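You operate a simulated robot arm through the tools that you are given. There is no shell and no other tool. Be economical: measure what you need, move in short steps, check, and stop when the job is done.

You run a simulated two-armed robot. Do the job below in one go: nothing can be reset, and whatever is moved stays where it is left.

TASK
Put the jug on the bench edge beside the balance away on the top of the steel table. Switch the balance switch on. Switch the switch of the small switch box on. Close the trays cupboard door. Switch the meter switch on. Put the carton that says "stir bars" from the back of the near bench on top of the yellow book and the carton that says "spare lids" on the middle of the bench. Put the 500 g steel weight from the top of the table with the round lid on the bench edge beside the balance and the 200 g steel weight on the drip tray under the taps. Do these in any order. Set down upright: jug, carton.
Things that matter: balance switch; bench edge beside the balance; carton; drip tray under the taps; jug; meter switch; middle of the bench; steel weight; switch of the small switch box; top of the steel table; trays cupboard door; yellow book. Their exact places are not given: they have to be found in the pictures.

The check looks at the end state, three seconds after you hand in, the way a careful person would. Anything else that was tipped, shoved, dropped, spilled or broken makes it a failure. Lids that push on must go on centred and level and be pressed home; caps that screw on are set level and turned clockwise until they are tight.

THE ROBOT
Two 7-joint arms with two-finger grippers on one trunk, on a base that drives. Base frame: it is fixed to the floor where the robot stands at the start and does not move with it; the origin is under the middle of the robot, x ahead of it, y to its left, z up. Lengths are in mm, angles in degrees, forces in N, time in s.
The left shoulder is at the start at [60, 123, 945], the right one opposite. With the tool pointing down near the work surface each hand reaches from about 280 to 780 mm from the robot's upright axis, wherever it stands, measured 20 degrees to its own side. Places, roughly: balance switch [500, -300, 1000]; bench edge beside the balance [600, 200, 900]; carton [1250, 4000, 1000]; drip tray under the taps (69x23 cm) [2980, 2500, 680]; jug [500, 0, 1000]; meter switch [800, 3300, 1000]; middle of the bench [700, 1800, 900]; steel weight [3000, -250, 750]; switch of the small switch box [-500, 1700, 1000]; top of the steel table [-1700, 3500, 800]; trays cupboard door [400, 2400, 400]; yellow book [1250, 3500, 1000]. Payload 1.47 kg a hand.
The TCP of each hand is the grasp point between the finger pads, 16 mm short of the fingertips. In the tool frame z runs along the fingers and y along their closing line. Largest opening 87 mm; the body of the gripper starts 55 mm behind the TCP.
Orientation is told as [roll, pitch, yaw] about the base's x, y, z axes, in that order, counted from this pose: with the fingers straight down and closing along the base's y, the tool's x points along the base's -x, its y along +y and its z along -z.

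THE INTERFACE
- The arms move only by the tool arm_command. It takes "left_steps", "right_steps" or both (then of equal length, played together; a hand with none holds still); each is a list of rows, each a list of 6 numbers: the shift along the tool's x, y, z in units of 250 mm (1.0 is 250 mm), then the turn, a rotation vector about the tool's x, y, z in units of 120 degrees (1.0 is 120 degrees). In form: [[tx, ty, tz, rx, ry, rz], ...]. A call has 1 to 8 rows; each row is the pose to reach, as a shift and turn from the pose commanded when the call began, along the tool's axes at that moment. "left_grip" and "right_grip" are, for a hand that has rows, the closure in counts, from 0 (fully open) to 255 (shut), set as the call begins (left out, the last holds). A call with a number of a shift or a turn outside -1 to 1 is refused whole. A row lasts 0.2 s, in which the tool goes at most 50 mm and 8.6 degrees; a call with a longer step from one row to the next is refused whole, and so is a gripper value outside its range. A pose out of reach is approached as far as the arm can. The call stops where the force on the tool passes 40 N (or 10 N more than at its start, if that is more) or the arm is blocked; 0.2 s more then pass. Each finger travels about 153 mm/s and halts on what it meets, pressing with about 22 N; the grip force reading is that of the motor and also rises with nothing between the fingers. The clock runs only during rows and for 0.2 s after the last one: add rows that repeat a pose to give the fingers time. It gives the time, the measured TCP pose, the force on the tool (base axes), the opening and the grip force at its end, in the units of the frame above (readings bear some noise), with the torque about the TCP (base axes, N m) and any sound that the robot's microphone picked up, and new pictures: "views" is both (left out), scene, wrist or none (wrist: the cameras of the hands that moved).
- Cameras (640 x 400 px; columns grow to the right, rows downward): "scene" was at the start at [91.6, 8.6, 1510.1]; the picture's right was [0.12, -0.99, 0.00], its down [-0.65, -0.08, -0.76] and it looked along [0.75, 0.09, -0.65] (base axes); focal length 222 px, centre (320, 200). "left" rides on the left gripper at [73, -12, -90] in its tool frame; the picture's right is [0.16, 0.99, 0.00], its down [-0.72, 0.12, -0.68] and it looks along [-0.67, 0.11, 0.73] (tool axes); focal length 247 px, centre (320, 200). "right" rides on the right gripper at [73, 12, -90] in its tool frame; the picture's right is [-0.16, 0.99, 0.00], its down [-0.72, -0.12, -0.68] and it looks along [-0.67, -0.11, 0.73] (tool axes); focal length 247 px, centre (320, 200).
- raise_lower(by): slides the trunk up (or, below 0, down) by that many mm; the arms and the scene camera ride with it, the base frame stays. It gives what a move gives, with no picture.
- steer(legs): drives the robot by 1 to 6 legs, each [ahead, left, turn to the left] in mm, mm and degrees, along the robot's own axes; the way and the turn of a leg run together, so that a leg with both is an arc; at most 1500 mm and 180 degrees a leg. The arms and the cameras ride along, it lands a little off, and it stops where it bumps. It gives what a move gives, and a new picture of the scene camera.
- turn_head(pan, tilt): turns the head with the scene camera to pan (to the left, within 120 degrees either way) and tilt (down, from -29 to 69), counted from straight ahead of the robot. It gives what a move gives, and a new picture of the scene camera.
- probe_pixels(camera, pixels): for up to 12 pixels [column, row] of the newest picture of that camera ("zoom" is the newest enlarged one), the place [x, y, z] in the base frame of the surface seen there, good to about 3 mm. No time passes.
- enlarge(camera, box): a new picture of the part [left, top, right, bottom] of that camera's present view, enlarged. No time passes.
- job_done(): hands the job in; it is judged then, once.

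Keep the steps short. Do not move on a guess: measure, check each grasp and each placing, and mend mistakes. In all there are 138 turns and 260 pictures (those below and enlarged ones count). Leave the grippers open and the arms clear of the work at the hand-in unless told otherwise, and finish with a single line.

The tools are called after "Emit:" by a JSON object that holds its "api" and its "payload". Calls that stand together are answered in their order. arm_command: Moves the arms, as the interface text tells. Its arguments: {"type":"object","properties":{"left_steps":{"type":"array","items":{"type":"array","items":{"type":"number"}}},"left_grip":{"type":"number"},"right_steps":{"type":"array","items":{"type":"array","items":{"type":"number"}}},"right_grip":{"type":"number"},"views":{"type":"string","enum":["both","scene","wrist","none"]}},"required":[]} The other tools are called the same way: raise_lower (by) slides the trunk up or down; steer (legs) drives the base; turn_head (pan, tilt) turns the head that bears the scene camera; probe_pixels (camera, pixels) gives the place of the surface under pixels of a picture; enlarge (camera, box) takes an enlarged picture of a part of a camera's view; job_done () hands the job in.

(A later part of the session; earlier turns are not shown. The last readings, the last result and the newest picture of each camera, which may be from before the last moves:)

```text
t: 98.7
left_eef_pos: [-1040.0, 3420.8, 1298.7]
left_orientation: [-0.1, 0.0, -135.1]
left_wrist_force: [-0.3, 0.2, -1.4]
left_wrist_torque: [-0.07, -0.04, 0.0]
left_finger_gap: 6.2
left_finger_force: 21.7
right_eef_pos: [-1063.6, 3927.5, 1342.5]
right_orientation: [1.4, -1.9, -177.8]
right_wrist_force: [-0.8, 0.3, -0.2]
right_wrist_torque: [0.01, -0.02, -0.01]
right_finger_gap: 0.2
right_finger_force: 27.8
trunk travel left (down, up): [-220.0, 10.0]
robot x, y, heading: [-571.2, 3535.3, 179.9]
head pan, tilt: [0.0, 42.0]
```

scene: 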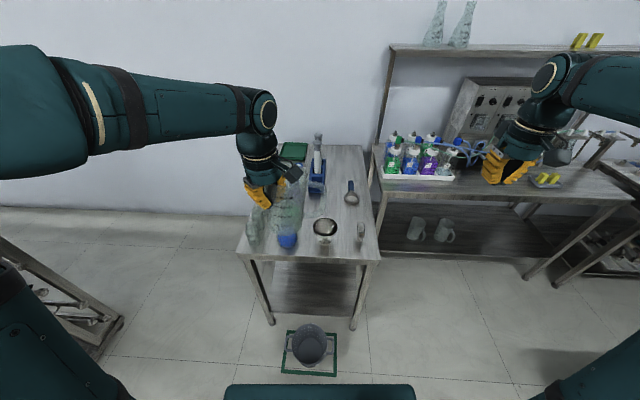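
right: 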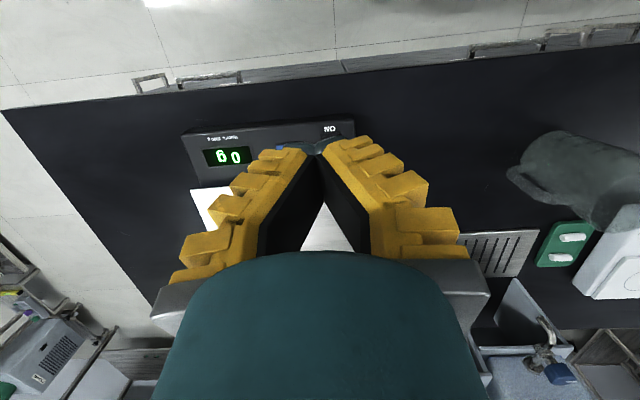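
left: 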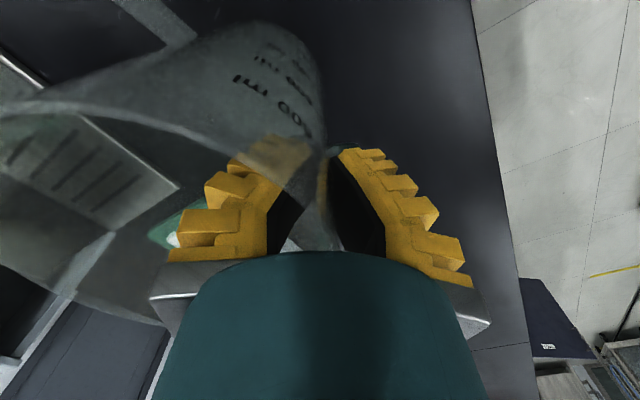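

I zoom on the table top to find a free spot, and probe it.

Emit:
{"api": "enlarge", "payload": {"camera": "scene", "box": [225, 125, 395, 275]}}

Emit:
{"api": "probe_pixels", "payload": {"camera": "scene", "pixels": [[240, 252], [378, 260], [365, 147], [325, 237], [360, 240], [351, 198], [290, 240], [340, 215], [305, 215], [340, 165], [255, 245], [317, 190]]}}

```text
2.67 times, centred on (310, 200) of scene
```

zoom: 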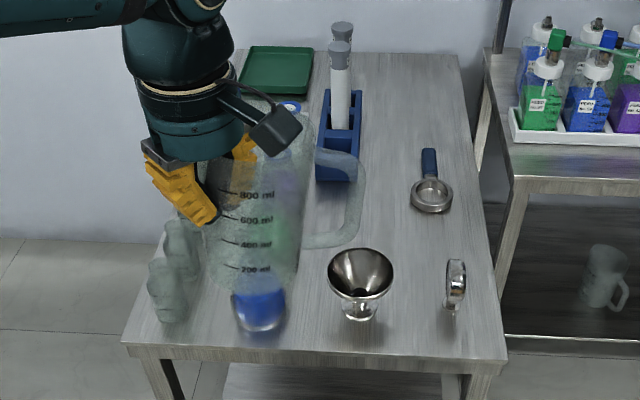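

```text
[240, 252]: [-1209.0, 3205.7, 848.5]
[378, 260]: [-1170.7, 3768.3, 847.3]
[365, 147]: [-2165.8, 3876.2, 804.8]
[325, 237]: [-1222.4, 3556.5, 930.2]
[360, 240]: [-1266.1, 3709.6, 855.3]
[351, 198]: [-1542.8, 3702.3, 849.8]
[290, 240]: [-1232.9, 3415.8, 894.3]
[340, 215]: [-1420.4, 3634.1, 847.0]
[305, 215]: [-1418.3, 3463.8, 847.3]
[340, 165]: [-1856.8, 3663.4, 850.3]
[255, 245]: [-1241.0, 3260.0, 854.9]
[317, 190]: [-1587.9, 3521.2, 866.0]
```

Free spot: around (-1415,3590), between funnel, strainer and rack. I bring the base 130 ahead and 60 to the right.

Emit:
{"api": "steer", "payload": {"legs": [[130, -60, 0]]}}

Emit:
{"api": "probe_pixels", "payload": {"camera": "scene", "pixels": [[320, 392], [320, 350], [285, 345]]}}

```text
t: 100.0
left_eef_pos: [-1154.7, 3475.4, 1296.7]
left_orientation: [0.2, 0.1, -135.3]
left_wrist_force: [-1.0, 0.6, -1.8]
left_wrist_torque: [-0.05, -0.07, 0.04]
left_finger_gap: 6.0
left_finger_force: 21.8
right_eef_pos: [-1177.1, 3980.8, 1339.9]
right_orientation: [1.4, -1.6, -177.9]
right_wrist_force: [-1.6, 0.7, -0.1]
right_wrist_torque: [-0.02, -0.03, -0.01]
right_finger_gap: 0.4
right_finger_force: 28.5
trunk travel left (down, up): [-220.0, 10.0]
robot x, y, heading: [-679.2, 3586.2, 179.7]
head pan, tilt: [0.0, 42.0]
stopped in leg 1: the robot was blocked; the commanded pose is now the measured one
```

scene: 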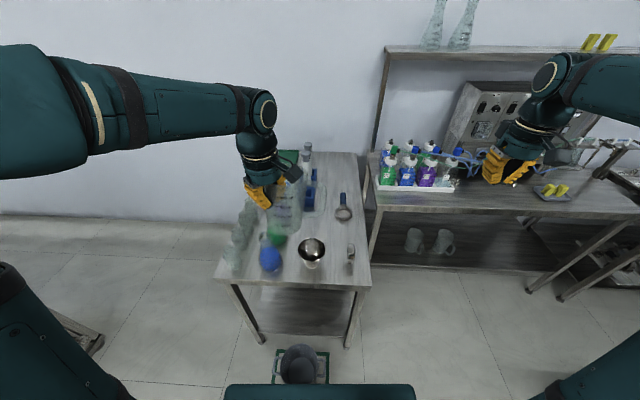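

```text
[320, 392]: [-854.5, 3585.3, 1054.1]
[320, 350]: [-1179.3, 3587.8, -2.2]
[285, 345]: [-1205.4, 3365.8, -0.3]
```

The base stopped against something, probably the bucket. I back off 30 mm and look at the bucket.

Emit:
{"api": "steer", "payload": {"legs": [[-40, 0, 0]]}}

Emit:
{"api": "turn_head", "payload": {"pan": 0, "tilt": 60}}

```text
t: 100.9
left_eef_pos: [-1109.9, 3472.6, 1298.8]
left_orientation: [-0.2, 0.0, -135.1]
left_wrist_force: [-0.2, 0.1, -0.9]
left_wrist_torque: [-0.04, -0.01, 0.0]
left_finger_gap: 6.3
left_finger_force: 22.3
right_eef_pos: [-1131.9, 3979.3, 1342.4]
right_orientation: [1.3, -1.8, -177.9]
right_wrist_force: [0.2, 0.0, 0.4]
right_wrist_torque: [0.01, 0.03, 0.02]
right_finger_gap: 0.2
right_finger_force: 28.3
trunk travel left (down, up): [-220.0, 10.0]
robot x, y, heading: [-642.8, 3586.1, 179.7]
head pan, tilt: [0.0, 42.0]
```

scene: 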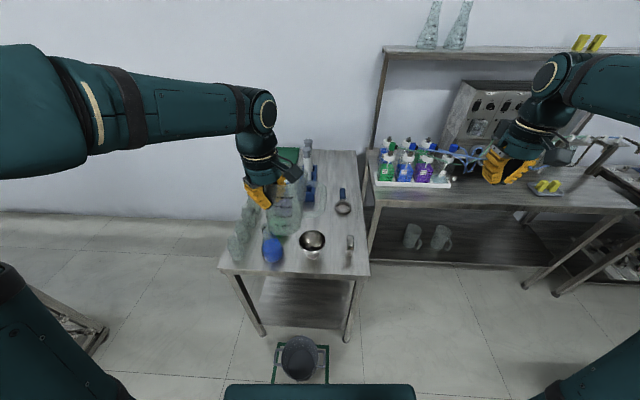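

```text
t: 101.7
left_eef_pos: [-1110.6, 3473.0, 1299.4]
left_orientation: [-0.1, 0.0, -135.1]
left_wrist_force: [0.2, 0.0, -1.2]
left_wrist_torque: [-0.06, -0.03, -0.03]
left_finger_gap: 6.2
left_finger_force: 22.1
right_eef_pos: [-1133.7, 3979.1, 1341.4]
right_orientation: [1.3, -1.7, -177.9]
right_wrist_force: [-0.7, -0.6, -0.6]
right_wrist_torque: [0.05, 0.01, -0.01]
right_finger_gap: 0.1
right_finger_force: 28.0
trunk travel left (down, up): [-220.0, 10.0]
robot x, y, heading: [-638.8, 3587.5, 179.7]
head pan, tilt: [0.0, 60.0]
```

scene: 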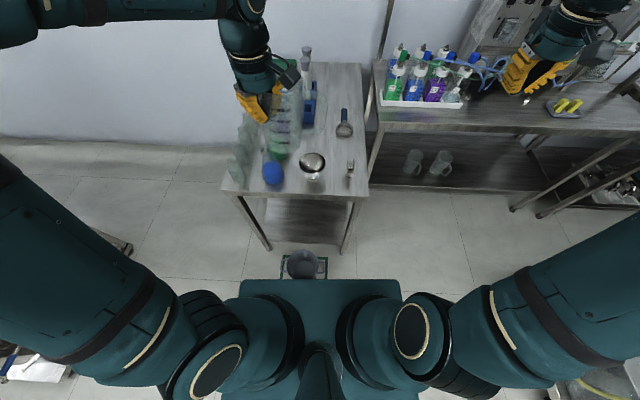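

Emit:
{"api": "enlarge", "payload": {"camera": "scene", "box": [240, 220, 370, 300]}}

Emit:
{"api": "probe_pixels", "payload": {"camera": "scene", "pixels": [[303, 252], [288, 264], [319, 264], [282, 258], [327, 258], [303, 272], [320, 285], [282, 276]]}}

```text
4.92 times, centred on (305, 260) of scene
```

zoom: 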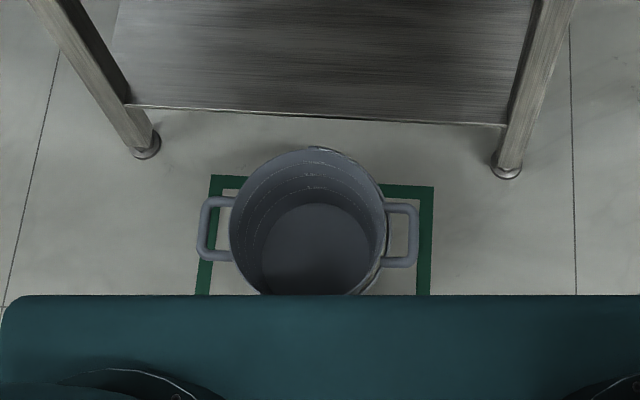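

```text
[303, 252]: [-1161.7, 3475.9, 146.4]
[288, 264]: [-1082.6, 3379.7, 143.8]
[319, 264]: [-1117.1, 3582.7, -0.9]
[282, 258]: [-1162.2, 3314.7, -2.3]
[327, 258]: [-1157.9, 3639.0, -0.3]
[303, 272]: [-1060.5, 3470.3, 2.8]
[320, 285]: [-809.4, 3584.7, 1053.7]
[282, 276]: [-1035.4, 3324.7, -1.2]
```

The bucket still stands in its green square; the base just can't get closer here. I go around it: 270 mm to the right, then ahead 130.

Emit:
{"api": "steer", "payload": {"legs": [[0, -270, 0], [130, 0, 0]]}}

```text
t: 105.5
left_eef_pos: [-1238.1, 3736.5, 1298.6]
left_orientation: [-0.1, 0.0, -134.7]
left_wrist_force: [-0.5, 0.1, -0.5]
left_wrist_torque: [-0.05, -0.03, -0.02]
left_finger_gap: 6.0
left_finger_force: 21.8
right_eef_pos: [-1264.0, 4245.0, 1342.8]
right_orientation: [1.2, -1.9, -177.6]
right_wrist_force: [0.3, -0.2, 0.9]
right_wrist_torque: [-0.01, 0.01, -0.03]
right_finger_gap: 0.0
right_finger_force: 27.9
trunk travel left (down, up): [-220.0, 10.0]
robot x, y, heading: [-766.4, 3852.6, -180.0]
head pan, tilt: [0.0, 60.0]
```

scene: 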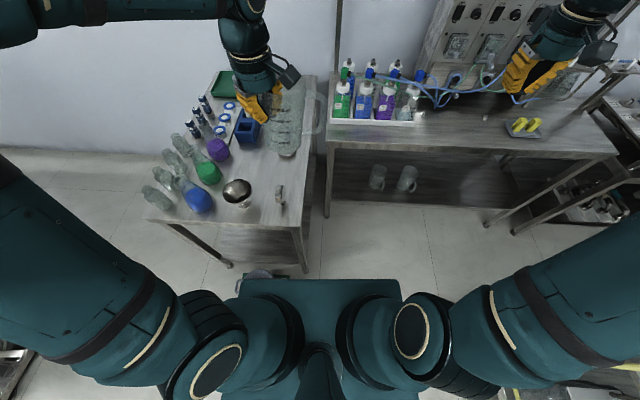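

Clear. Now I carry the jug over the free spot at constant height.

Emit:
{"api": "arm_command", "payload": {"left_steps": [[-0.1, 0.01, 0, 0, 0, 0], [-0.22, 0.024, 0, 0, 0, 0], [-0.34, 0.037, 0, 0, 0, 0], [-0.46, 0.05, 0, 0, 0, 0], [-0.58, 0.063, 0, 0, 0, 0], [-0.7, 0.076, 0, 0, 0, 0], [-0.82, 0.09, 0, 0, 0, 0], [-0.916, 0.1, 0, 0, 0, 0]], "views": "both"}}

Emit:
{"api": "enlarge", "payload": {"camera": "scene", "box": [130, 60, 340, 240]}}

```text
t: 107.3
left_eef_pos: [-1383.8, 3557.7, 1298.0]
left_orientation: [-0.1, 0.0, -134.9]
left_wrist_force: [0.1, -0.1, -1.5]
left_wrist_torque: [-0.08, -0.02, -0.01]
left_finger_gap: 6.1
left_finger_force: 22.5
right_eef_pos: [-1263.9, 4243.4, 1341.6]
right_orientation: [1.4, -1.8, -177.5]
right_wrist_force: [0.2, -0.1, -0.1]
right_wrist_torque: [0.0, -0.05, 0.03]
right_finger_gap: 0.0
right_finger_force: 28.1
trunk travel left (down, up): [-220.0, 10.0]
robot x, y, heading: [-771.1, 3856.4, -179.9]
head pan, tilt: [0.0, 60.0]
```

scene: 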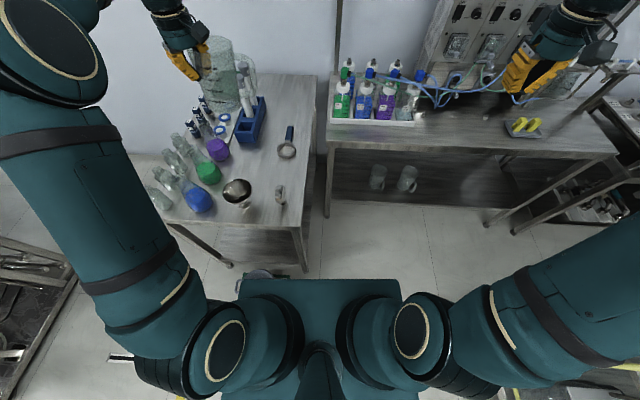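
left: 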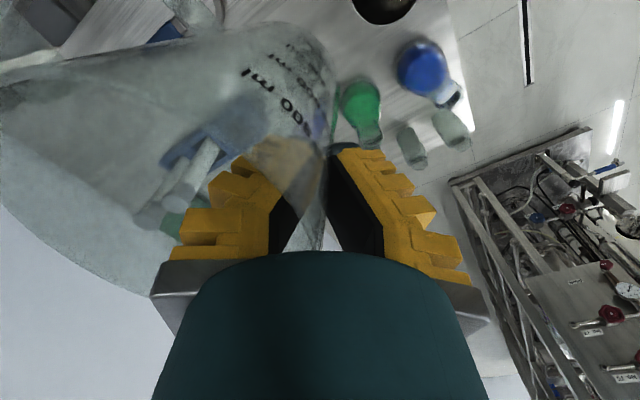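

```text
2.22 times, centred on (235, 150) of scene
```

zoom: 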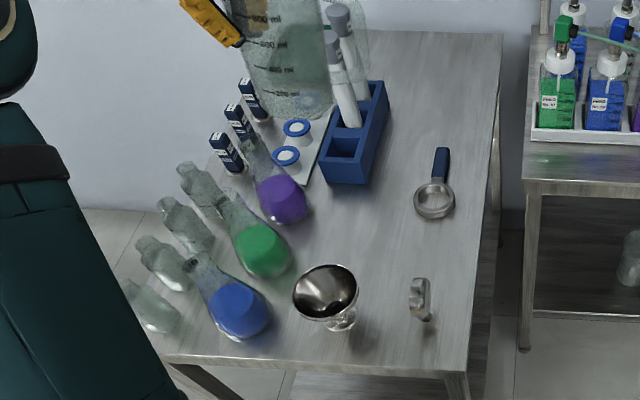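

Now the whole top is visible. I probe the neighbours of the free spot.

Emit:
{"api": "probe_pixels", "payload": {"camera": "zoom", "pixels": [[325, 180], [370, 180], [415, 205], [435, 215], [360, 235], [350, 285], [325, 265], [275, 270], [300, 215], [300, 295], [380, 90], [420, 290]]}}

```text
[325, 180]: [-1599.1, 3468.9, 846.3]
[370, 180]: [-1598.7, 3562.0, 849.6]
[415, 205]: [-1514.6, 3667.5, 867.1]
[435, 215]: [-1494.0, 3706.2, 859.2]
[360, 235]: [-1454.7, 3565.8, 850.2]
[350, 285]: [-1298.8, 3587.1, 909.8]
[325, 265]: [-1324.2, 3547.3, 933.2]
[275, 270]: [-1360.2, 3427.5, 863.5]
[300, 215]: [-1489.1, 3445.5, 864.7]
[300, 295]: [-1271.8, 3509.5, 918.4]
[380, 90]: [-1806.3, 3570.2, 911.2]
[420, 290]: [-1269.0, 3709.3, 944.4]
```

The best spot is (-1445,3570), with at least 60 mm clearance all round. I shift slightly and descend 250 mm.

Emit:
{"api": "arm_command", "payload": {"left_steps": [[-0.14, -0.03, 0.05, 0, 0, 0], [-0.14, -0.03, 0.2, 0, 0, 0], [-0.14, -0.03, 0.36, 0, 0, 0], [-0.14, -0.03, 0.52, 0, 0, 0], [-0.14, -0.03, 0.68, 0, 0, 0], [-0.14, -0.03, 0.84, 0, 0, 0], [-0.14, -0.03, 0.96, 0, 0, 0], [-0.14, -0.03, 1.0, 0, 0, 0]], "views": "both"}}

Emit:
{"api": "enlarge", "payload": {"camera": "scene", "box": [130, 60, 340, 240]}}

```text
t: 109.2
left_eef_pos: [-1412.3, 3539.0, 1048.8]
left_orientation: [-0.1, -0.1, -134.8]
left_wrist_force: [-0.2, -0.1, -1.0]
left_wrist_torque: [-0.06, -0.03, 0.01]
left_finger_gap: 6.0
left_finger_force: 21.3
right_eef_pos: [-1263.6, 4243.7, 1342.0]
right_orientation: [1.2, -1.9, -177.6]
right_wrist_force: [-0.7, 0.9, 0.3]
right_wrist_torque: [-0.02, 0.02, 0.01]
right_finger_gap: 0.0
right_finger_force: 28.1
trunk travel left (down, up): [-220.0, 10.0]
robot x, y, heading: [-774.6, 3857.5, -180.2]
head pan, tilt: [0.0, 60.0]
```

scene: 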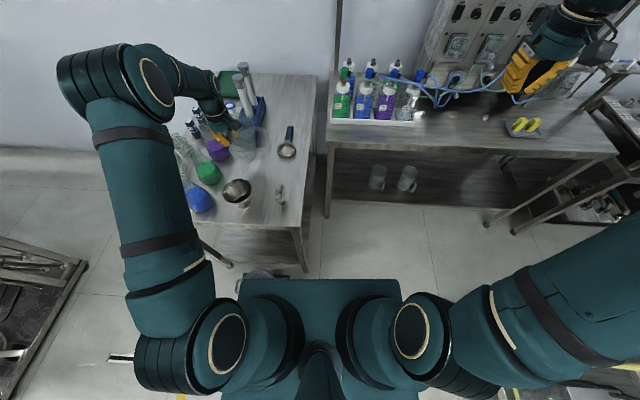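
left: 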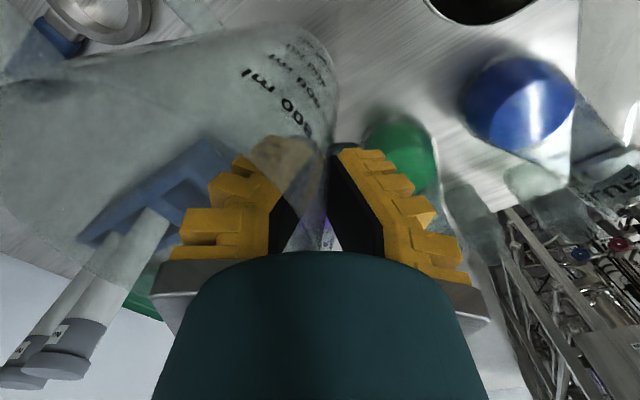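

```text
2.22 times, centred on (235, 150) of scene
```

zoom: 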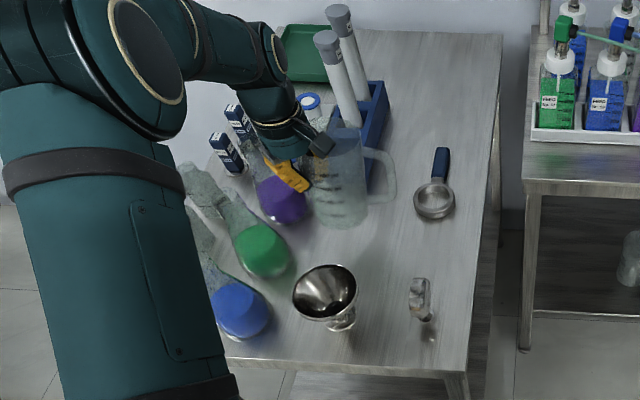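

Clear on all sides, with the jug bottom about 95 mm above the top. I lower gently to contact.

Emit:
{"api": "arm_command", "payload": {"left_steps": [[0, 0, 0.1, 0, 0, 0], [0, 0, 0.2, 0, 0, 0], [0, 0, 0.28, 0, 0, 0], [0, 0, 0.32, 0, 0, 0], [0, 0, 0.34, 0, 0, 0], [0, 0, 0.355, 0, 0, 0], [0, 0, 0.37, 0, 0, 0]], "views": "none"}}

Emit:
{"api": "enlarge", "payload": {"camera": "scene", "box": [190, 80, 310, 190]}}

```text
t: 110.8
left_eef_pos: [-1412.5, 3539.4, 956.5]
left_orientation: [-0.2, 0.0, -134.8]
left_wrist_force: [0.1, -0.8, 3.9]
left_wrist_torque: [0.18, 0.07, 0.0]
left_finger_gap: 6.0
left_finger_force: 22.2
right_eef_pos: [-1262.5, 4244.6, 1341.6]
right_orientation: [1.2, -1.9, -177.5]
right_wrist_force: [-0.6, -0.1, 0.7]
right_wrist_torque: [0.05, -0.04, -0.03]
right_finger_gap: 0.3
right_finger_force: 27.6
trunk travel left (down, up): [-220.0, 10.0]
robot x, y, heading: [-767.1, 3856.1, -179.9]
head pan, tilt: [0.0, 60.0]
```

```text
3.64 times, centred on (250, 135) of scene
```

zoom: 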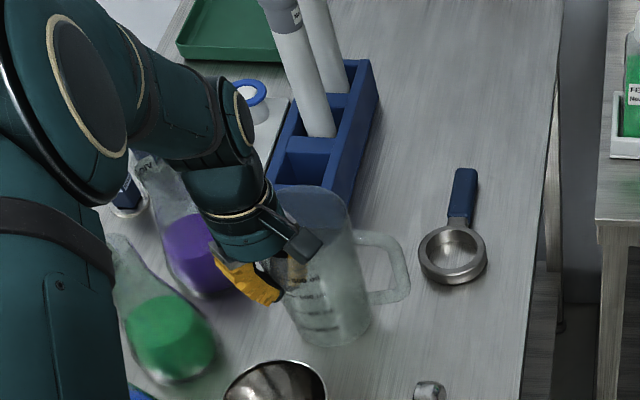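

Contact (3.9 N). I lower 2 mm more and open partly.

Emit:
{"api": "arm_command", "payload": {"left_steps": [[0, 0, 0.008, 0, 0, 0], [0, 0, 0.008, 0, 0, 0]], "views": "none"}}

Emit:
{"api": "arm_command", "payload": {"left_steps": [[0, 0, 0, 0, 0, 0], [0, 0, 0, 0, 0, 0], [0, 0, 0, 0, 0, 0]], "left_grip": 150, "views": "none"}}

Emit:
{"api": "arm_command", "payload": {"left_steps": [[0, 0, -0.08, 0, 0, 0], [0, 0, -0.2, 0, 0, 0], [0, 0, -0.36, 0, 0, 0], [0, 0, -0.52, 0, 0, 0], [0, 0, -0.68, 0, 0, 0], [0, 0, -0.84, 0, 0, 0], [0, 0, -1.0, 0, 0, 0]], "views": "both"}}

Emit:
{"api": "enlarge", "payload": {"camera": "scene", "box": [140, 60, 320, 220]}}

```text
t: 111.3
left_eef_pos: [-1412.3, 3538.9, 954.7]
left_orientation: [-0.2, -0.1, -134.8]
left_wrist_force: [3.0, -0.2, 8.3]
left_wrist_torque: [0.1, 0.06, -0.07]
left_finger_gap: 6.0
left_finger_force: 21.5
right_eef_pos: [-1262.9, 4245.0, 1343.4]
right_orientation: [1.3, -1.8, -177.7]
right_wrist_force: [0.2, -0.4, 0.1]
right_wrist_torque: [0.02, -0.01, -0.01]
right_finger_gap: 0.0
right_finger_force: 28.3
trunk travel left (down, up): [-220.0, 10.0]
robot x, y, heading: [-773.4, 3854.2, -180.0]
head pan, tilt: [0.0, 60.0]
```

```text
t: 112.2
left_eef_pos: [-1412.7, 3538.9, 953.9]
left_orientation: [-0.1, 0.0, -134.8]
left_wrist_force: [0.1, -0.3, 0.5]
left_wrist_torque: [0.06, 0.0, -0.01]
left_finger_gap: 41.8
left_finger_force: 3.7
right_eef_pos: [-1265.2, 4244.7, 1342.8]
right_orientation: [1.3, -1.9, -177.7]
right_wrist_force: [0.4, 0.1, 0.9]
right_wrist_torque: [-0.01, 0.02, -0.01]
right_finger_gap: 0.2
right_finger_force: 27.5
trunk travel left (down, up): [-220.0, 10.0]
robot x, y, heading: [-770.9, 3855.4, -179.9]
head pan, tilt: [0.0, 60.0]
```

```text
t: 113.8
left_eef_pos: [-1411.4, 3539.4, 1205.9]
left_orientation: [-0.2, 0.0, -134.9]
left_wrist_force: [0.5, -0.1, 0.0]
left_wrist_torque: [0.01, 0.0, -0.01]
left_finger_gap: 41.8
left_finger_force: 3.8
right_eef_pos: [-1263.0, 4245.4, 1342.1]
right_orientation: [1.2, -1.9, -177.7]
right_wrist_force: [0.4, 1.0, -0.2]
right_wrist_torque: [0.01, 0.04, 0.02]
right_finger_gap: 0.1
right_finger_force: 28.2
trunk travel left (down, up): [-220.0, 10.0]
robot x, y, heading: [-768.5, 3855.5, -180.2]
head pan, tilt: [0.0, 60.0]
```

scene: 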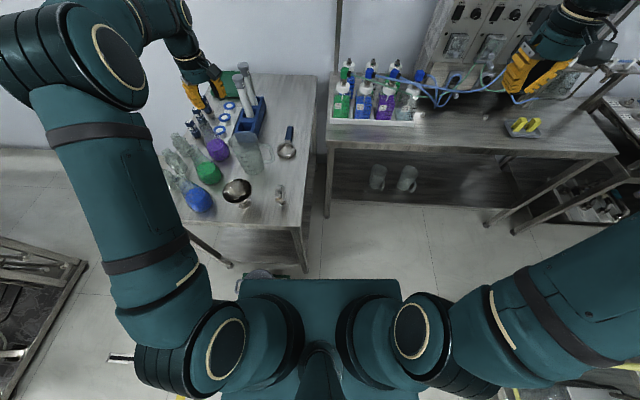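
left: 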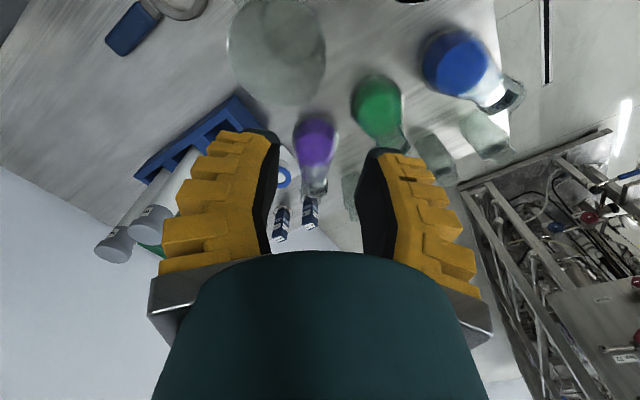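

```text
2.50 times, centred on (230, 140) of scene
```

zoom: 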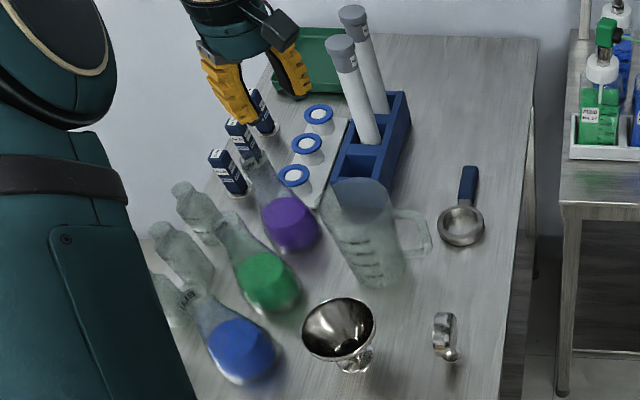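

The jug stands upright on the steel table. I draw the left arm back to its travel pose, then back off and head to the meter on the bench's beige section.

Emit:
{"api": "arm_command", "payload": {"left_steps": [[0.05, -0.01, -0.15, 0, 0, 0], [0.1, -0.02, -0.3, 0, 0, 0.05], [0.25, -0.03, -0.35, 0, 0, 0.1], [0.4, -0.04, -0.36, 0, 0, 0.16], [0.55, -0.05, -0.36, 0, 0, 0.22], [0.7, -0.06, -0.36, 0, 0, 0.28], [0.85, -0.07, -0.36, 0, 0, 0.34], [0.98, -0.07, -0.36, 0, 0, 0.375]], "left_grip": 0, "views": "none"}}

Emit:
{"api": "turn_head", "payload": {"pan": 0, "tilt": 35}}

Emit:
{"api": "steer", "payload": {"legs": [[-550, 0, 0], [0, 0, -120], [0, 0, -58]]}}

```text
t: 115.5
left_eef_pos: [-1249.0, 3725.2, 1295.6]
left_orientation: [-0.1, -0.2, -179.9]
left_wrist_force: [0.6, 0.5, -0.8]
left_wrist_torque: [-0.02, -0.01, 0.0]
left_finger_gap: 87.0
left_finger_force: 0.0
right_eef_pos: [-1261.6, 4245.6, 1343.0]
right_orientation: [1.2, -1.9, -177.7]
right_wrist_force: [0.4, 0.8, 0.2]
right_wrist_torque: [-0.04, 0.03, -0.02]
right_finger_gap: 0.0
right_finger_force: 28.2
trunk travel left (down, up): [-220.0, 10.0]
robot x, y, heading: [-773.4, 3852.9, -179.7]
head pan, tilt: [0.0, 60.0]
```

```text
t: 116.4
left_eef_pos: [-1250.3, 3723.0, 1295.3]
left_orientation: [-0.1, -0.1, -179.8]
left_wrist_force: [-0.2, 0.2, -0.1]
left_wrist_torque: [0.02, -0.02, -0.02]
left_finger_gap: 87.2
left_finger_force: 0.1
right_eef_pos: [-1263.8, 4244.6, 1341.7]
right_orientation: [1.4, -1.9, -177.7]
right_wrist_force: [0.4, -0.4, -0.3]
right_wrist_torque: [-0.04, -0.02, 0.02]
right_finger_gap: 0.0
right_finger_force: 27.8
trunk travel left (down, up): [-220.0, 10.0]
robot x, y, heading: [-766.0, 3853.6, -180.1]
head pan, tilt: [0.0, 35.0]
```

scene: 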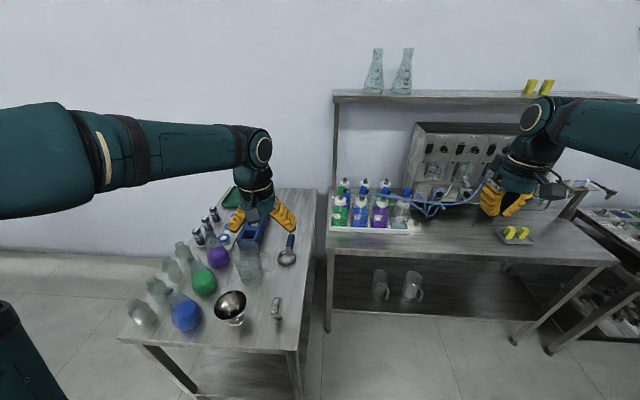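

```text
t: 127.1
left_eef_pos: [250.9, 4011.5, 1295.1]
left_orientation: [-0.2, -0.1, 3.9]
left_wrist_force: [-0.5, 0.3, -0.4]
left_wrist_torque: [0.03, -0.03, -0.01]
left_finger_gap: 87.0
left_finger_force: 0.0
right_eef_pos: [296.3, 3494.1, 1343.5]
right_orientation: [1.3, -1.8, 6.0]
right_wrist_force: [0.5, -0.3, -0.9]
right_wrist_torque: [0.0, -0.01, -0.02]
right_finger_gap: 0.0
right_finger_force: 28.6
trunk travel left (down, up): [-220.0, 10.0]
robot x, y, heading: [-222.1, 3852.1, 3.7]
head pan, tilt: [0.0, 35.0]
```

scene: 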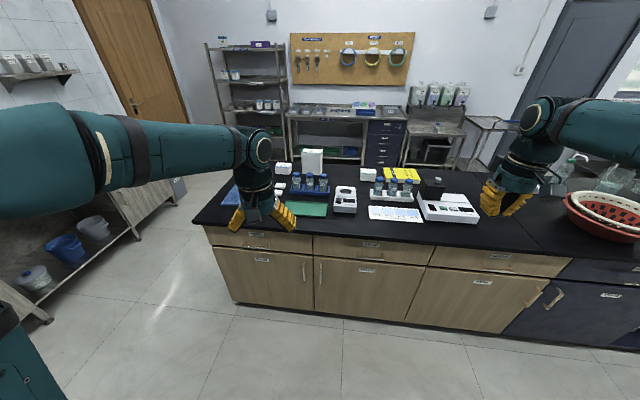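

I see the meter at (450,207), the yellow book at (405,173) and white cartons at (283,168), (312,160), (368,174). I zoom and probe.

Emit:
{"api": "enlarge", "payload": {"camera": "scene", "box": [260, 135, 490, 230]}}

Emit:
{"api": "probe_pixels", "payload": {"camera": "scene", "pixels": [[283, 168], [312, 160], [368, 174], [405, 170], [405, 178], [450, 205], [300, 232], [300, 215], [300, 190], [420, 160], [210, 215], [390, 198]]}}

```text
2.78 times, centred on (375, 182) of scene
```

zoom: 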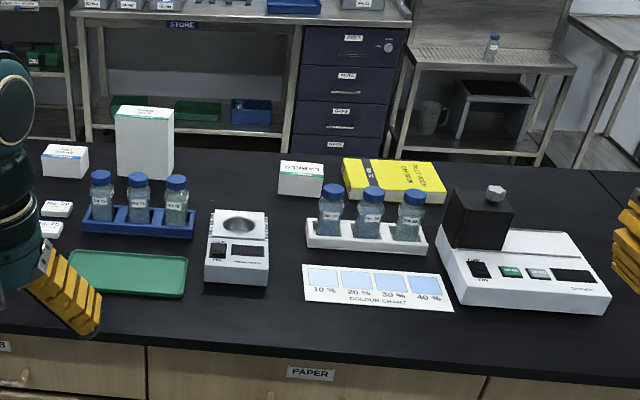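

```text
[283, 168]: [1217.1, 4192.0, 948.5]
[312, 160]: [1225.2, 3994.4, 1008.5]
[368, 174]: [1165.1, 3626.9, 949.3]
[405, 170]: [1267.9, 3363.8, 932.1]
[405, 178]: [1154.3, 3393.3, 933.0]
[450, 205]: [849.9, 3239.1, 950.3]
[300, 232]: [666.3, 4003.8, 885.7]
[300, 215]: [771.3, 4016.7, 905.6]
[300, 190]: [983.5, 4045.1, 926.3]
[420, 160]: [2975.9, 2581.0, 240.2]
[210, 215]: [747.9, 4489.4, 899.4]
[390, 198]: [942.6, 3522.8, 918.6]
```

I enlarge the cartons to read their labels, and the meter switch.

Emit:
{"api": "enlarge", "payload": {"camera": "scene", "box": [270, 145, 330, 180]}}

Emit:
{"api": "enlarge", "payload": {"camera": "scene", "box": [355, 160, 425, 205]}}

Emit:
{"api": "enlarge", "payload": {"camera": "scene", "box": [410, 180, 485, 230]}}

```text
10.67 times, centred on (300, 162) of scene
```

zoom: 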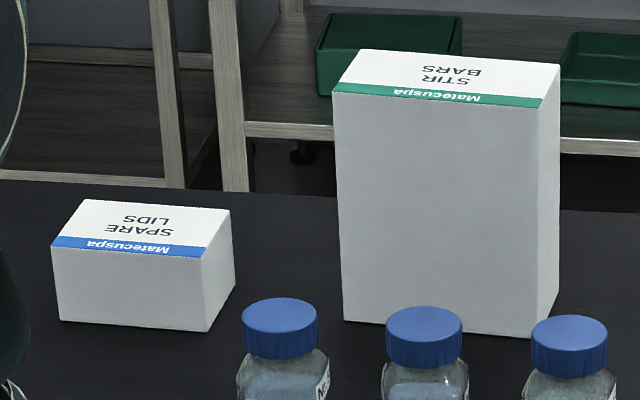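

```text
8.89 times, centred on (390, 182) of scene
```

zoom: 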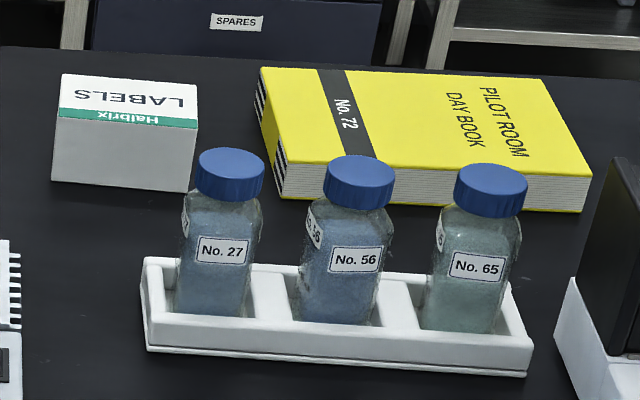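

```text
8.00 times, centred on (448, 205) of scene
```

zoom: 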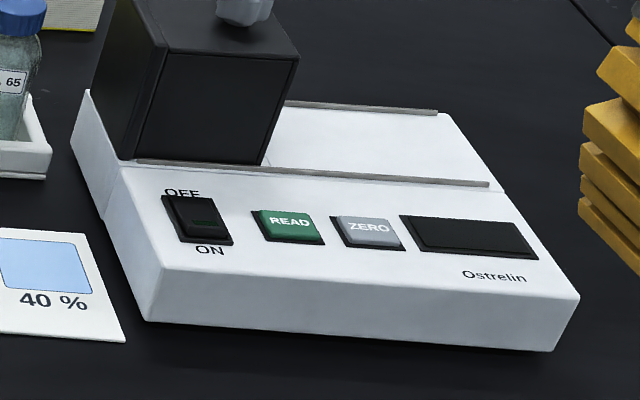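

Labels read: spare lids is the small carton at (1217,4192), stir bars is the tall one at (1225,3994). Now I probe the meter rocker.

Emit:
{"api": "probe_pixels", "payload": {"camera": "zoom", "pixels": [[185, 205], [197, 220], [203, 232], [208, 241], [190, 195], [225, 225], [175, 240], [208, 252], [300, 225], [150, 200]]}}

```text
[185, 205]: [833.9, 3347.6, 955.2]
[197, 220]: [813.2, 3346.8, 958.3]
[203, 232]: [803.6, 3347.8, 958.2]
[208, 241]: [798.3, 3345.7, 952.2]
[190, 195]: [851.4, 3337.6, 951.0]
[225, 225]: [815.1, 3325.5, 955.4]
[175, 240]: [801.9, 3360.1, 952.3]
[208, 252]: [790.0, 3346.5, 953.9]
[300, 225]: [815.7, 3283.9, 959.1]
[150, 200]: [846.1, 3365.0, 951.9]
```

I align the robot with the bench, drive in front of the meter, and lower the trunk.

Emit:
{"api": "steer", "payload": {"legs": [[0, 0, -3.7], [0, -305, 0], [380, 0, 0]]}}

Emit:
{"api": "raise_lower", "payload": {"by": -120}}

```text
t: 132.8
left_eef_pos: [642.7, 3679.0, 1295.0]
left_orientation: [-0.2, -0.2, 0.1]
left_wrist_force: [-0.2, 0.4, -0.5]
left_wrist_torque: [-0.01, 0.04, 0.0]
left_finger_gap: 87.1
left_finger_force: 0.1
right_eef_pos: [656.1, 3159.3, 1341.6]
right_orientation: [1.3, -1.9, 2.3]
right_wrist_force: [0.4, 0.2, 0.4]
right_wrist_torque: [-0.02, -0.01, 0.01]
right_finger_gap: 0.0
right_finger_force: 27.9
trunk travel left (down, up): [-220.0, 10.0]
robot x, y, heading: [163.0, 3551.3, 0.1]
head pan, tilt: [0.0, 35.0]
```

scene: 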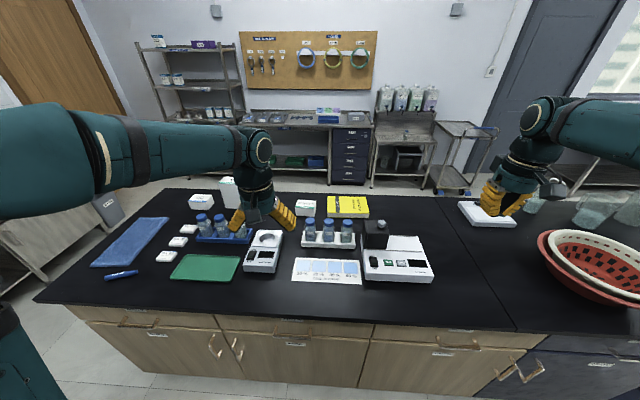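

```text
t: 134.3
left_eef_pos: [641.9, 3680.0, 1176.5]
left_orientation: [-0.2, -0.1, 0.1]
left_wrist_force: [-0.2, -0.2, -0.3]
left_wrist_torque: [0.0, -0.02, 0.02]
left_finger_gap: 87.2
left_finger_force: 0.0
right_eef_pos: [654.2, 3158.4, 1222.7]
right_orientation: [1.2, -1.9, 2.3]
right_wrist_force: [-0.2, 1.5, -0.8]
right_wrist_torque: [0.02, -0.02, -0.05]
right_finger_gap: 0.2
right_finger_force: 28.6
trunk travel left (down, up): [-100.0, 130.0]
robot x, y, heading: [162.9, 3555.0, 0.7]
head pan, tilt: [0.0, 35.0]
```

I bring the closed right hand above the meter rocker's ON end (803,3347), pitched 10°.

Emit:
{"api": "arm_command", "payload": {"right_steps": [[-0.07, 0.09, 0.1, 0, 0.0125, 0], [-0.14, 0.18, 0.2, 0, 0.025, 0], [-0.21, 0.27, 0.31, 0, 0.037, 0], [-0.28, 0.36, 0.42, 0, 0.05, 0], [-0.35, 0.45, 0.53, 0, 0.062, 0], [-0.42, 0.55, 0.64, 0, 0.075, 0], [-0.49, 0.65, 0.76, 0, 0.087, 0], [-0.55, 0.734, 0.86, 0, 0.1, 0]], "views": "wrist"}}

Emit:
{"api": "enlarge", "payload": {"camera": "right", "box": [240, 80, 400, 200]}}

```text
t: 136.1
left_eef_pos: [643.9, 3679.3, 1174.5]
left_orientation: [0.0, -0.2, 0.2]
left_wrist_force: [0.2, 0.0, 0.5]
left_wrist_torque: [0.01, 0.04, -0.04]
left_finger_gap: 87.3
left_finger_force: 0.0
right_eef_pos: [794.1, 3355.7, 1016.8]
right_orientation: [1.4, 10.1, 2.7]
right_wrist_force: [-0.3, -0.1, 0.1]
right_wrist_torque: [0.03, 0.01, -0.02]
right_finger_gap: 0.0
right_finger_force: 27.9
trunk travel left (down, up): [-100.0, 130.0]
robot x, y, heading: [165.7, 3549.9, -0.2]
head pan, tilt: [0.0, 35.0]
```

right: 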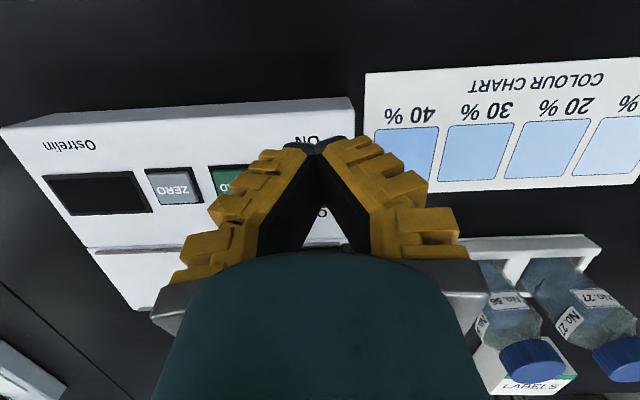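

```text
3.33 times, centred on (320, 140) of right
```

zoom: 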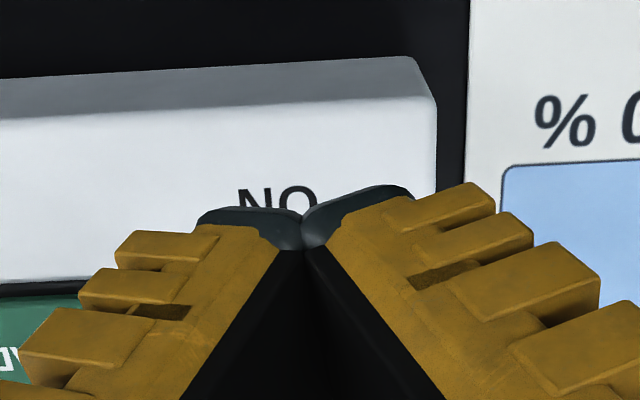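

I shift 8 mm right and press down.

Emit:
{"api": "arm_command", "payload": {"right_steps": [[-0.02, -0.034, 0.1, 0, 0, 0], [-0.03, -0.034, 0.16, 0, 0, 0], [-0.035, -0.034, 0.19, 0, 0, 0], [-0.04, -0.034, 0.21, 0, 0, 0], [-0.042, -0.034, 0.225, 0, 0, 0], [-0.044, -0.034, 0.24, 0, 0, 0], [-0.046, -0.034, 0.255, 0, 0, 0], [-0.048, -0.034, 0.27, 0, 0, 0]], "views": "none"}}

```text
t: 137.2
left_eef_pos: [640.0, 3679.9, 1176.8]
left_orientation: [-0.2, -0.2, 0.1]
left_wrist_force: [0.2, -0.2, 0.6]
left_wrist_torque: [0.01, 0.0, 0.0]
left_finger_gap: 87.0
left_finger_force: 0.0
right_eef_pos: [792.7, 3347.9, 970.1]
right_orientation: [1.3, 9.6, 2.7]
right_wrist_force: [-15.1, 1.1, 17.8]
right_wrist_torque: [-0.16, 0.0, -0.1]
right_finger_gap: 0.0
right_finger_force: 27.8
trunk travel left (down, up): [-100.0, 130.0]
robot x, y, heading: [163.6, 3550.7, -0.2]
head pan, tilt: [0.0, 35.0]
heard: click
stopped in row 5 (right hand): the force on the tool passed its limit at 45 N (the readings are from after the stop); the commanded pose is now the measured one
```

A click was heard. I raise the hand and check the meter.

Emit:
{"api": "arm_command", "payload": {"right_steps": [[0.0, 0, -0.12, 0, 0, 0], [0.0, 0, -0.3, 0, 0, 0], [0.05, -0.05, -0.48, 0, -0.02, 0], [0.1, -0.12, -0.66, 0, -0.04, 0], [0.16, -0.2, -0.84, 0, -0.06, 0], [0.25, -0.3, -0.96, 0, -0.083, 0]], "right_grip": 0, "views": "scene"}}

Emit:
{"api": "enlarge", "payload": {"camera": "scene", "box": [350, 215, 450, 290]}}

```text
refused: row 5 steps farther than a row can; nothing moved
```

```text
5.33 times, centred on (400, 252) of scene
```

zoom: 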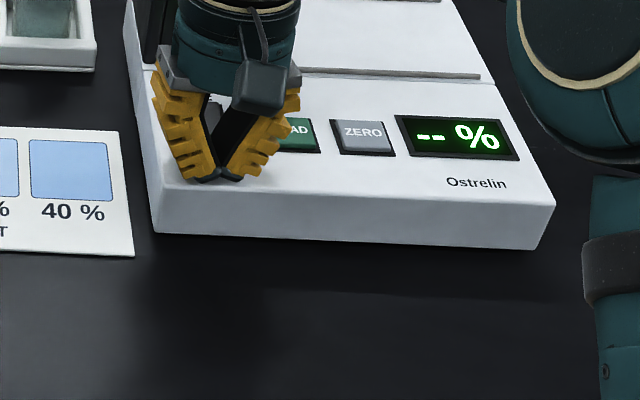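

The meter shows "-- %": it is on. I raise the hand in smaller steps and open it.

Emit:
{"api": "arm_command", "payload": {"right_steps": [[0.0, 0, -0.12, 0, 0, 0], [0.0, 0, -0.28, 0, 0, 0], [0.02, -0.05, -0.44, 0, -0.02, 0], [0.06, -0.1, -0.6, 0, -0.04, 0], [0.12, -0.15, -0.74, 0, -0.06, 0], [0.2, -0.2, -0.86, 0, -0.083, 0], [0.3, -0.25, -0.96, 0, -0.083, 0], [0.4, -0.3, -1.0, 0, -0.083, 0]], "right_grip": 0, "views": "none"}}

Emit:
{"api": "raise_lower", "payload": {"by": 110}}

Emit:
{"api": "steer", "payload": {"legs": [[-200, 0, 0], [0, 0, 90], [900, 0, 0]]}}

```text
t: 139.0
left_eef_pos: [642.3, 3679.2, 1176.5]
left_orientation: [-0.1, -0.2, 0.1]
left_wrist_force: [0.1, 0.2, 0.0]
left_wrist_torque: [0.0, 0.0, 0.0]
left_finger_gap: 87.1
left_finger_force: 0.0
right_eef_pos: [738.0, 3264.4, 1229.3]
right_orientation: [1.4, -0.4, 2.5]
right_wrist_force: [-0.8, -0.3, 0.0]
right_wrist_torque: [-0.01, -0.02, -0.04]
right_finger_gap: 86.9
right_finger_force: 0.2
trunk travel left (down, up): [-100.0, 130.0]
robot x, y, heading: [159.4, 3547.6, 0.0]
head pan, tilt: [0.0, 35.0]
```

```text
t: 140.4
left_eef_pos: [642.4, 3679.8, 1285.1]
left_orientation: [0.0, -0.1, 0.1]
left_wrist_force: [-0.6, -0.1, -0.1]
left_wrist_torque: [-0.01, 0.03, -0.02]
left_finger_gap: 86.9
left_finger_force: 0.0
right_eef_pos: [740.3, 3265.1, 1339.9]
right_orientation: [1.4, -0.3, 2.4]
right_wrist_force: [-0.2, -0.1, -0.7]
right_wrist_torque: [-0.01, 0.0, 0.01]
right_finger_gap: 87.0
right_finger_force: 0.1
trunk travel left (down, up): [-210.0, 20.0]
robot x, y, heading: [164.1, 3553.0, 0.2]
head pan, tilt: [0.0, 35.0]
```

```text
t: 150.2
left_eef_pos: [-142.6, 4931.6, 1285.2]
left_orientation: [-0.1, -0.1, 88.7]
left_wrist_force: [-0.7, 0.0, -0.4]
left_wrist_torque: [0.0, 0.01, -0.01]
left_finger_gap: 86.8
left_finger_force: 0.1
right_eef_pos: [274.5, 5019.2, 1339.3]
right_orientation: [1.4, -0.4, 90.9]
right_wrist_force: [-0.3, -0.3, -0.1]
right_wrist_torque: [-0.01, -0.01, 0.04]
right_finger_gap: 87.2
right_finger_force: 0.0
trunk travel left (down, up): [-210.0, 20.0]
robot x, y, heading: [-25.2, 4448.4, 88.6]
head pan, tilt: [0.0, 35.0]
```

scene: 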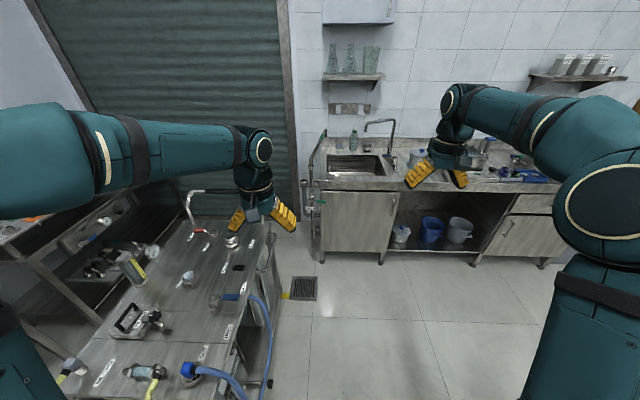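

I probe the cart, the counter, and the floor in between.

Emit:
{"api": "probe_pixels", "payload": {"camera": "scene", "pixels": [[275, 240], [255, 360], [330, 255], [450, 265], [540, 300], [450, 185], [300, 340], [540, 262]]}}

Emit:
{"api": "turn_head", "payload": {"pan": -60, "tilt": 35}}

```text
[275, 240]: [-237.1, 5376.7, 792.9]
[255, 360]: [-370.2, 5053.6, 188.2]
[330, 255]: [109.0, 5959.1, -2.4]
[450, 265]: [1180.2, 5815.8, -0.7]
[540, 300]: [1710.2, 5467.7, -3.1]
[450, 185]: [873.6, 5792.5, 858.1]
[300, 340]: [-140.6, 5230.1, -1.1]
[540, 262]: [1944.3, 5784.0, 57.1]
```

```text
t: 151.4
left_eef_pos: [-142.0, 4930.4, 1285.0]
left_orientation: [-0.1, -0.2, 88.7]
left_wrist_force: [0.2, 0.3, 1.1]
left_wrist_torque: [-0.04, -0.01, 0.0]
left_finger_gap: 87.0
left_finger_force: 0.0
right_eef_pos: [273.5, 5018.8, 1341.1]
right_orientation: [1.4, -0.4, 91.0]
right_wrist_force: [-0.2, -1.0, 0.7]
right_wrist_torque: [0.01, 0.02, -0.01]
right_finger_gap: 87.1
right_finger_force: 0.2
trunk travel left (down, up): [-210.0, 20.0]
robot x, y, heading: [-25.8, 4448.3, 88.6]
head pan, tilt: [-60.0, 35.0]
```

scene: 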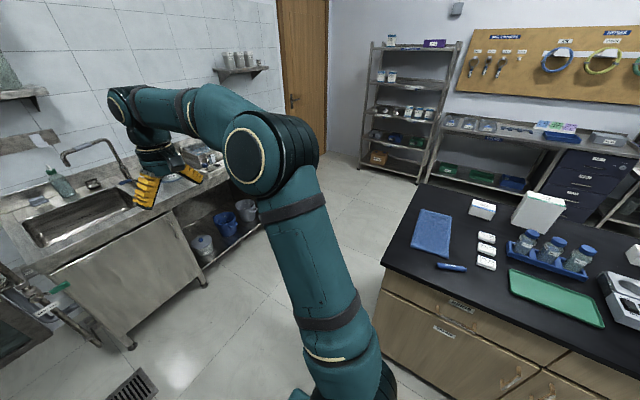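

The passage round the bench end is free. I turn to face +x, move diagonally clear of the bench corner, and go along its end.

Emit:
{"api": "turn_head", "payload": {"pan": 0, "tilt": 35}}

Emit:
{"api": "steer", "payload": {"legs": [[0, 0, -88.6], [480, 540, 0], [900, 0, 0]]}}

```text
t: 152.8
left_eef_pos: [-142.2, 4930.2, 1285.7]
left_orientation: [0.0, -0.1, 88.8]
left_wrist_force: [-0.6, 1.3, -0.3]
left_wrist_torque: [-0.01, -0.01, -0.04]
left_finger_gap: 87.2
left_finger_force: 0.1
right_eef_pos: [274.9, 5019.5, 1339.6]
right_orientation: [1.3, -0.3, 90.9]
right_wrist_force: [0.2, 0.4, -0.3]
right_wrist_torque: [0.0, 0.0, -0.01]
right_finger_gap: 87.1
right_finger_force: 0.0
trunk travel left (down, up): [-210.0, 20.0]
robot x, y, heading: [-23.0, 4451.0, 88.6]
head pan, tilt: [0.0, 35.0]
```

scene: 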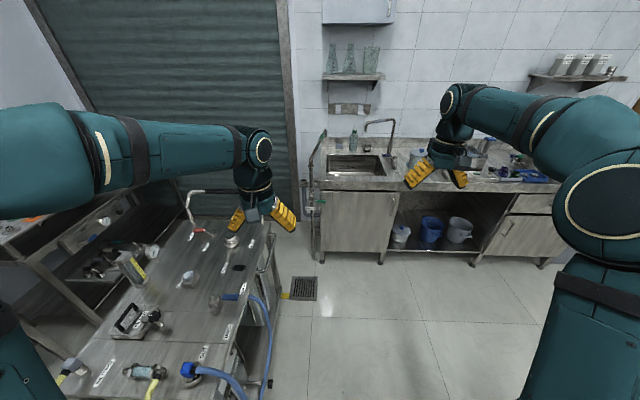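

```text
t: 166.1
left_eef_pos: [1855.3, 5059.1, 1286.3]
left_orientation: [-0.1, -0.1, -1.9]
left_wrist_force: [0.3, 0.3, 0.0]
left_wrist_torque: [-0.02, 0.02, 0.01]
left_finger_gap: 87.0
left_finger_force: 0.0
right_eef_pos: [1940.9, 4641.8, 1339.5]
right_orientation: [1.4, -0.4, 0.4]
right_wrist_force: [-0.4, -0.6, -0.5]
right_wrist_torque: [0.01, 0.03, 0.0]
right_finger_gap: 87.1
right_finger_force: 0.1
trunk travel left (down, up): [-210.0, 20.0]
robot x, y, heading: [1369.0, 4946.0, -2.0]
head pan, tilt: [0.0, 35.0]
```

scene: 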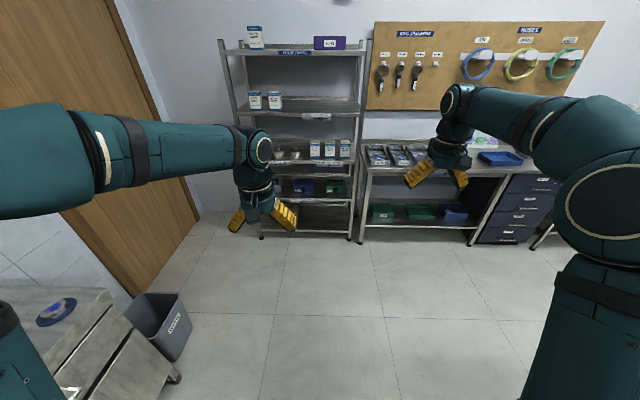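

Emit:
{"api": "probe_pixels", "payload": {"camera": "scene", "pixels": [[355, 242], [360, 170], [470, 240], [265, 238], [230, 50], [460, 168]]}}

Emit:
{"api": "turn_head", "payload": {"pan": -70, "tilt": 35}}

```text
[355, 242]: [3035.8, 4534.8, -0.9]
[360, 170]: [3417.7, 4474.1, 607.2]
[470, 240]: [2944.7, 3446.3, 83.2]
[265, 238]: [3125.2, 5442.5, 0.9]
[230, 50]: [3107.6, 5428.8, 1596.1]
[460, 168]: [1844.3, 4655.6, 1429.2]
```

```text
t: 167.5
left_eef_pos: [1854.3, 5059.6, 1285.2]
left_orientation: [-0.1, -0.1, -1.9]
left_wrist_force: [0.0, -0.6, 0.8]
left_wrist_torque: [0.03, -0.02, -0.03]
left_finger_gap: 86.7
left_finger_force: 0.1
right_eef_pos: [1937.9, 4641.9, 1339.6]
right_orientation: [1.4, -0.4, 0.4]
right_wrist_force: [-0.2, 0.0, 0.3]
right_wrist_torque: [-0.03, 0.01, 0.01]
right_finger_gap: 87.0
right_finger_force: 0.0
trunk travel left (down, up): [-210.0, 20.0]
robot x, y, heading: [1372.0, 4946.2, -1.9]
head pan, tilt: [-70.0, 35.0]
```

scene: 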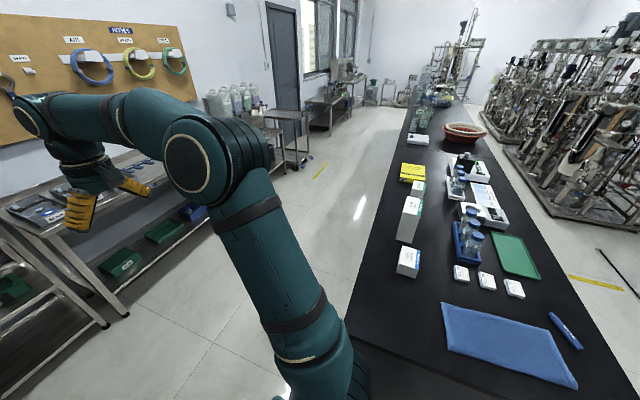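

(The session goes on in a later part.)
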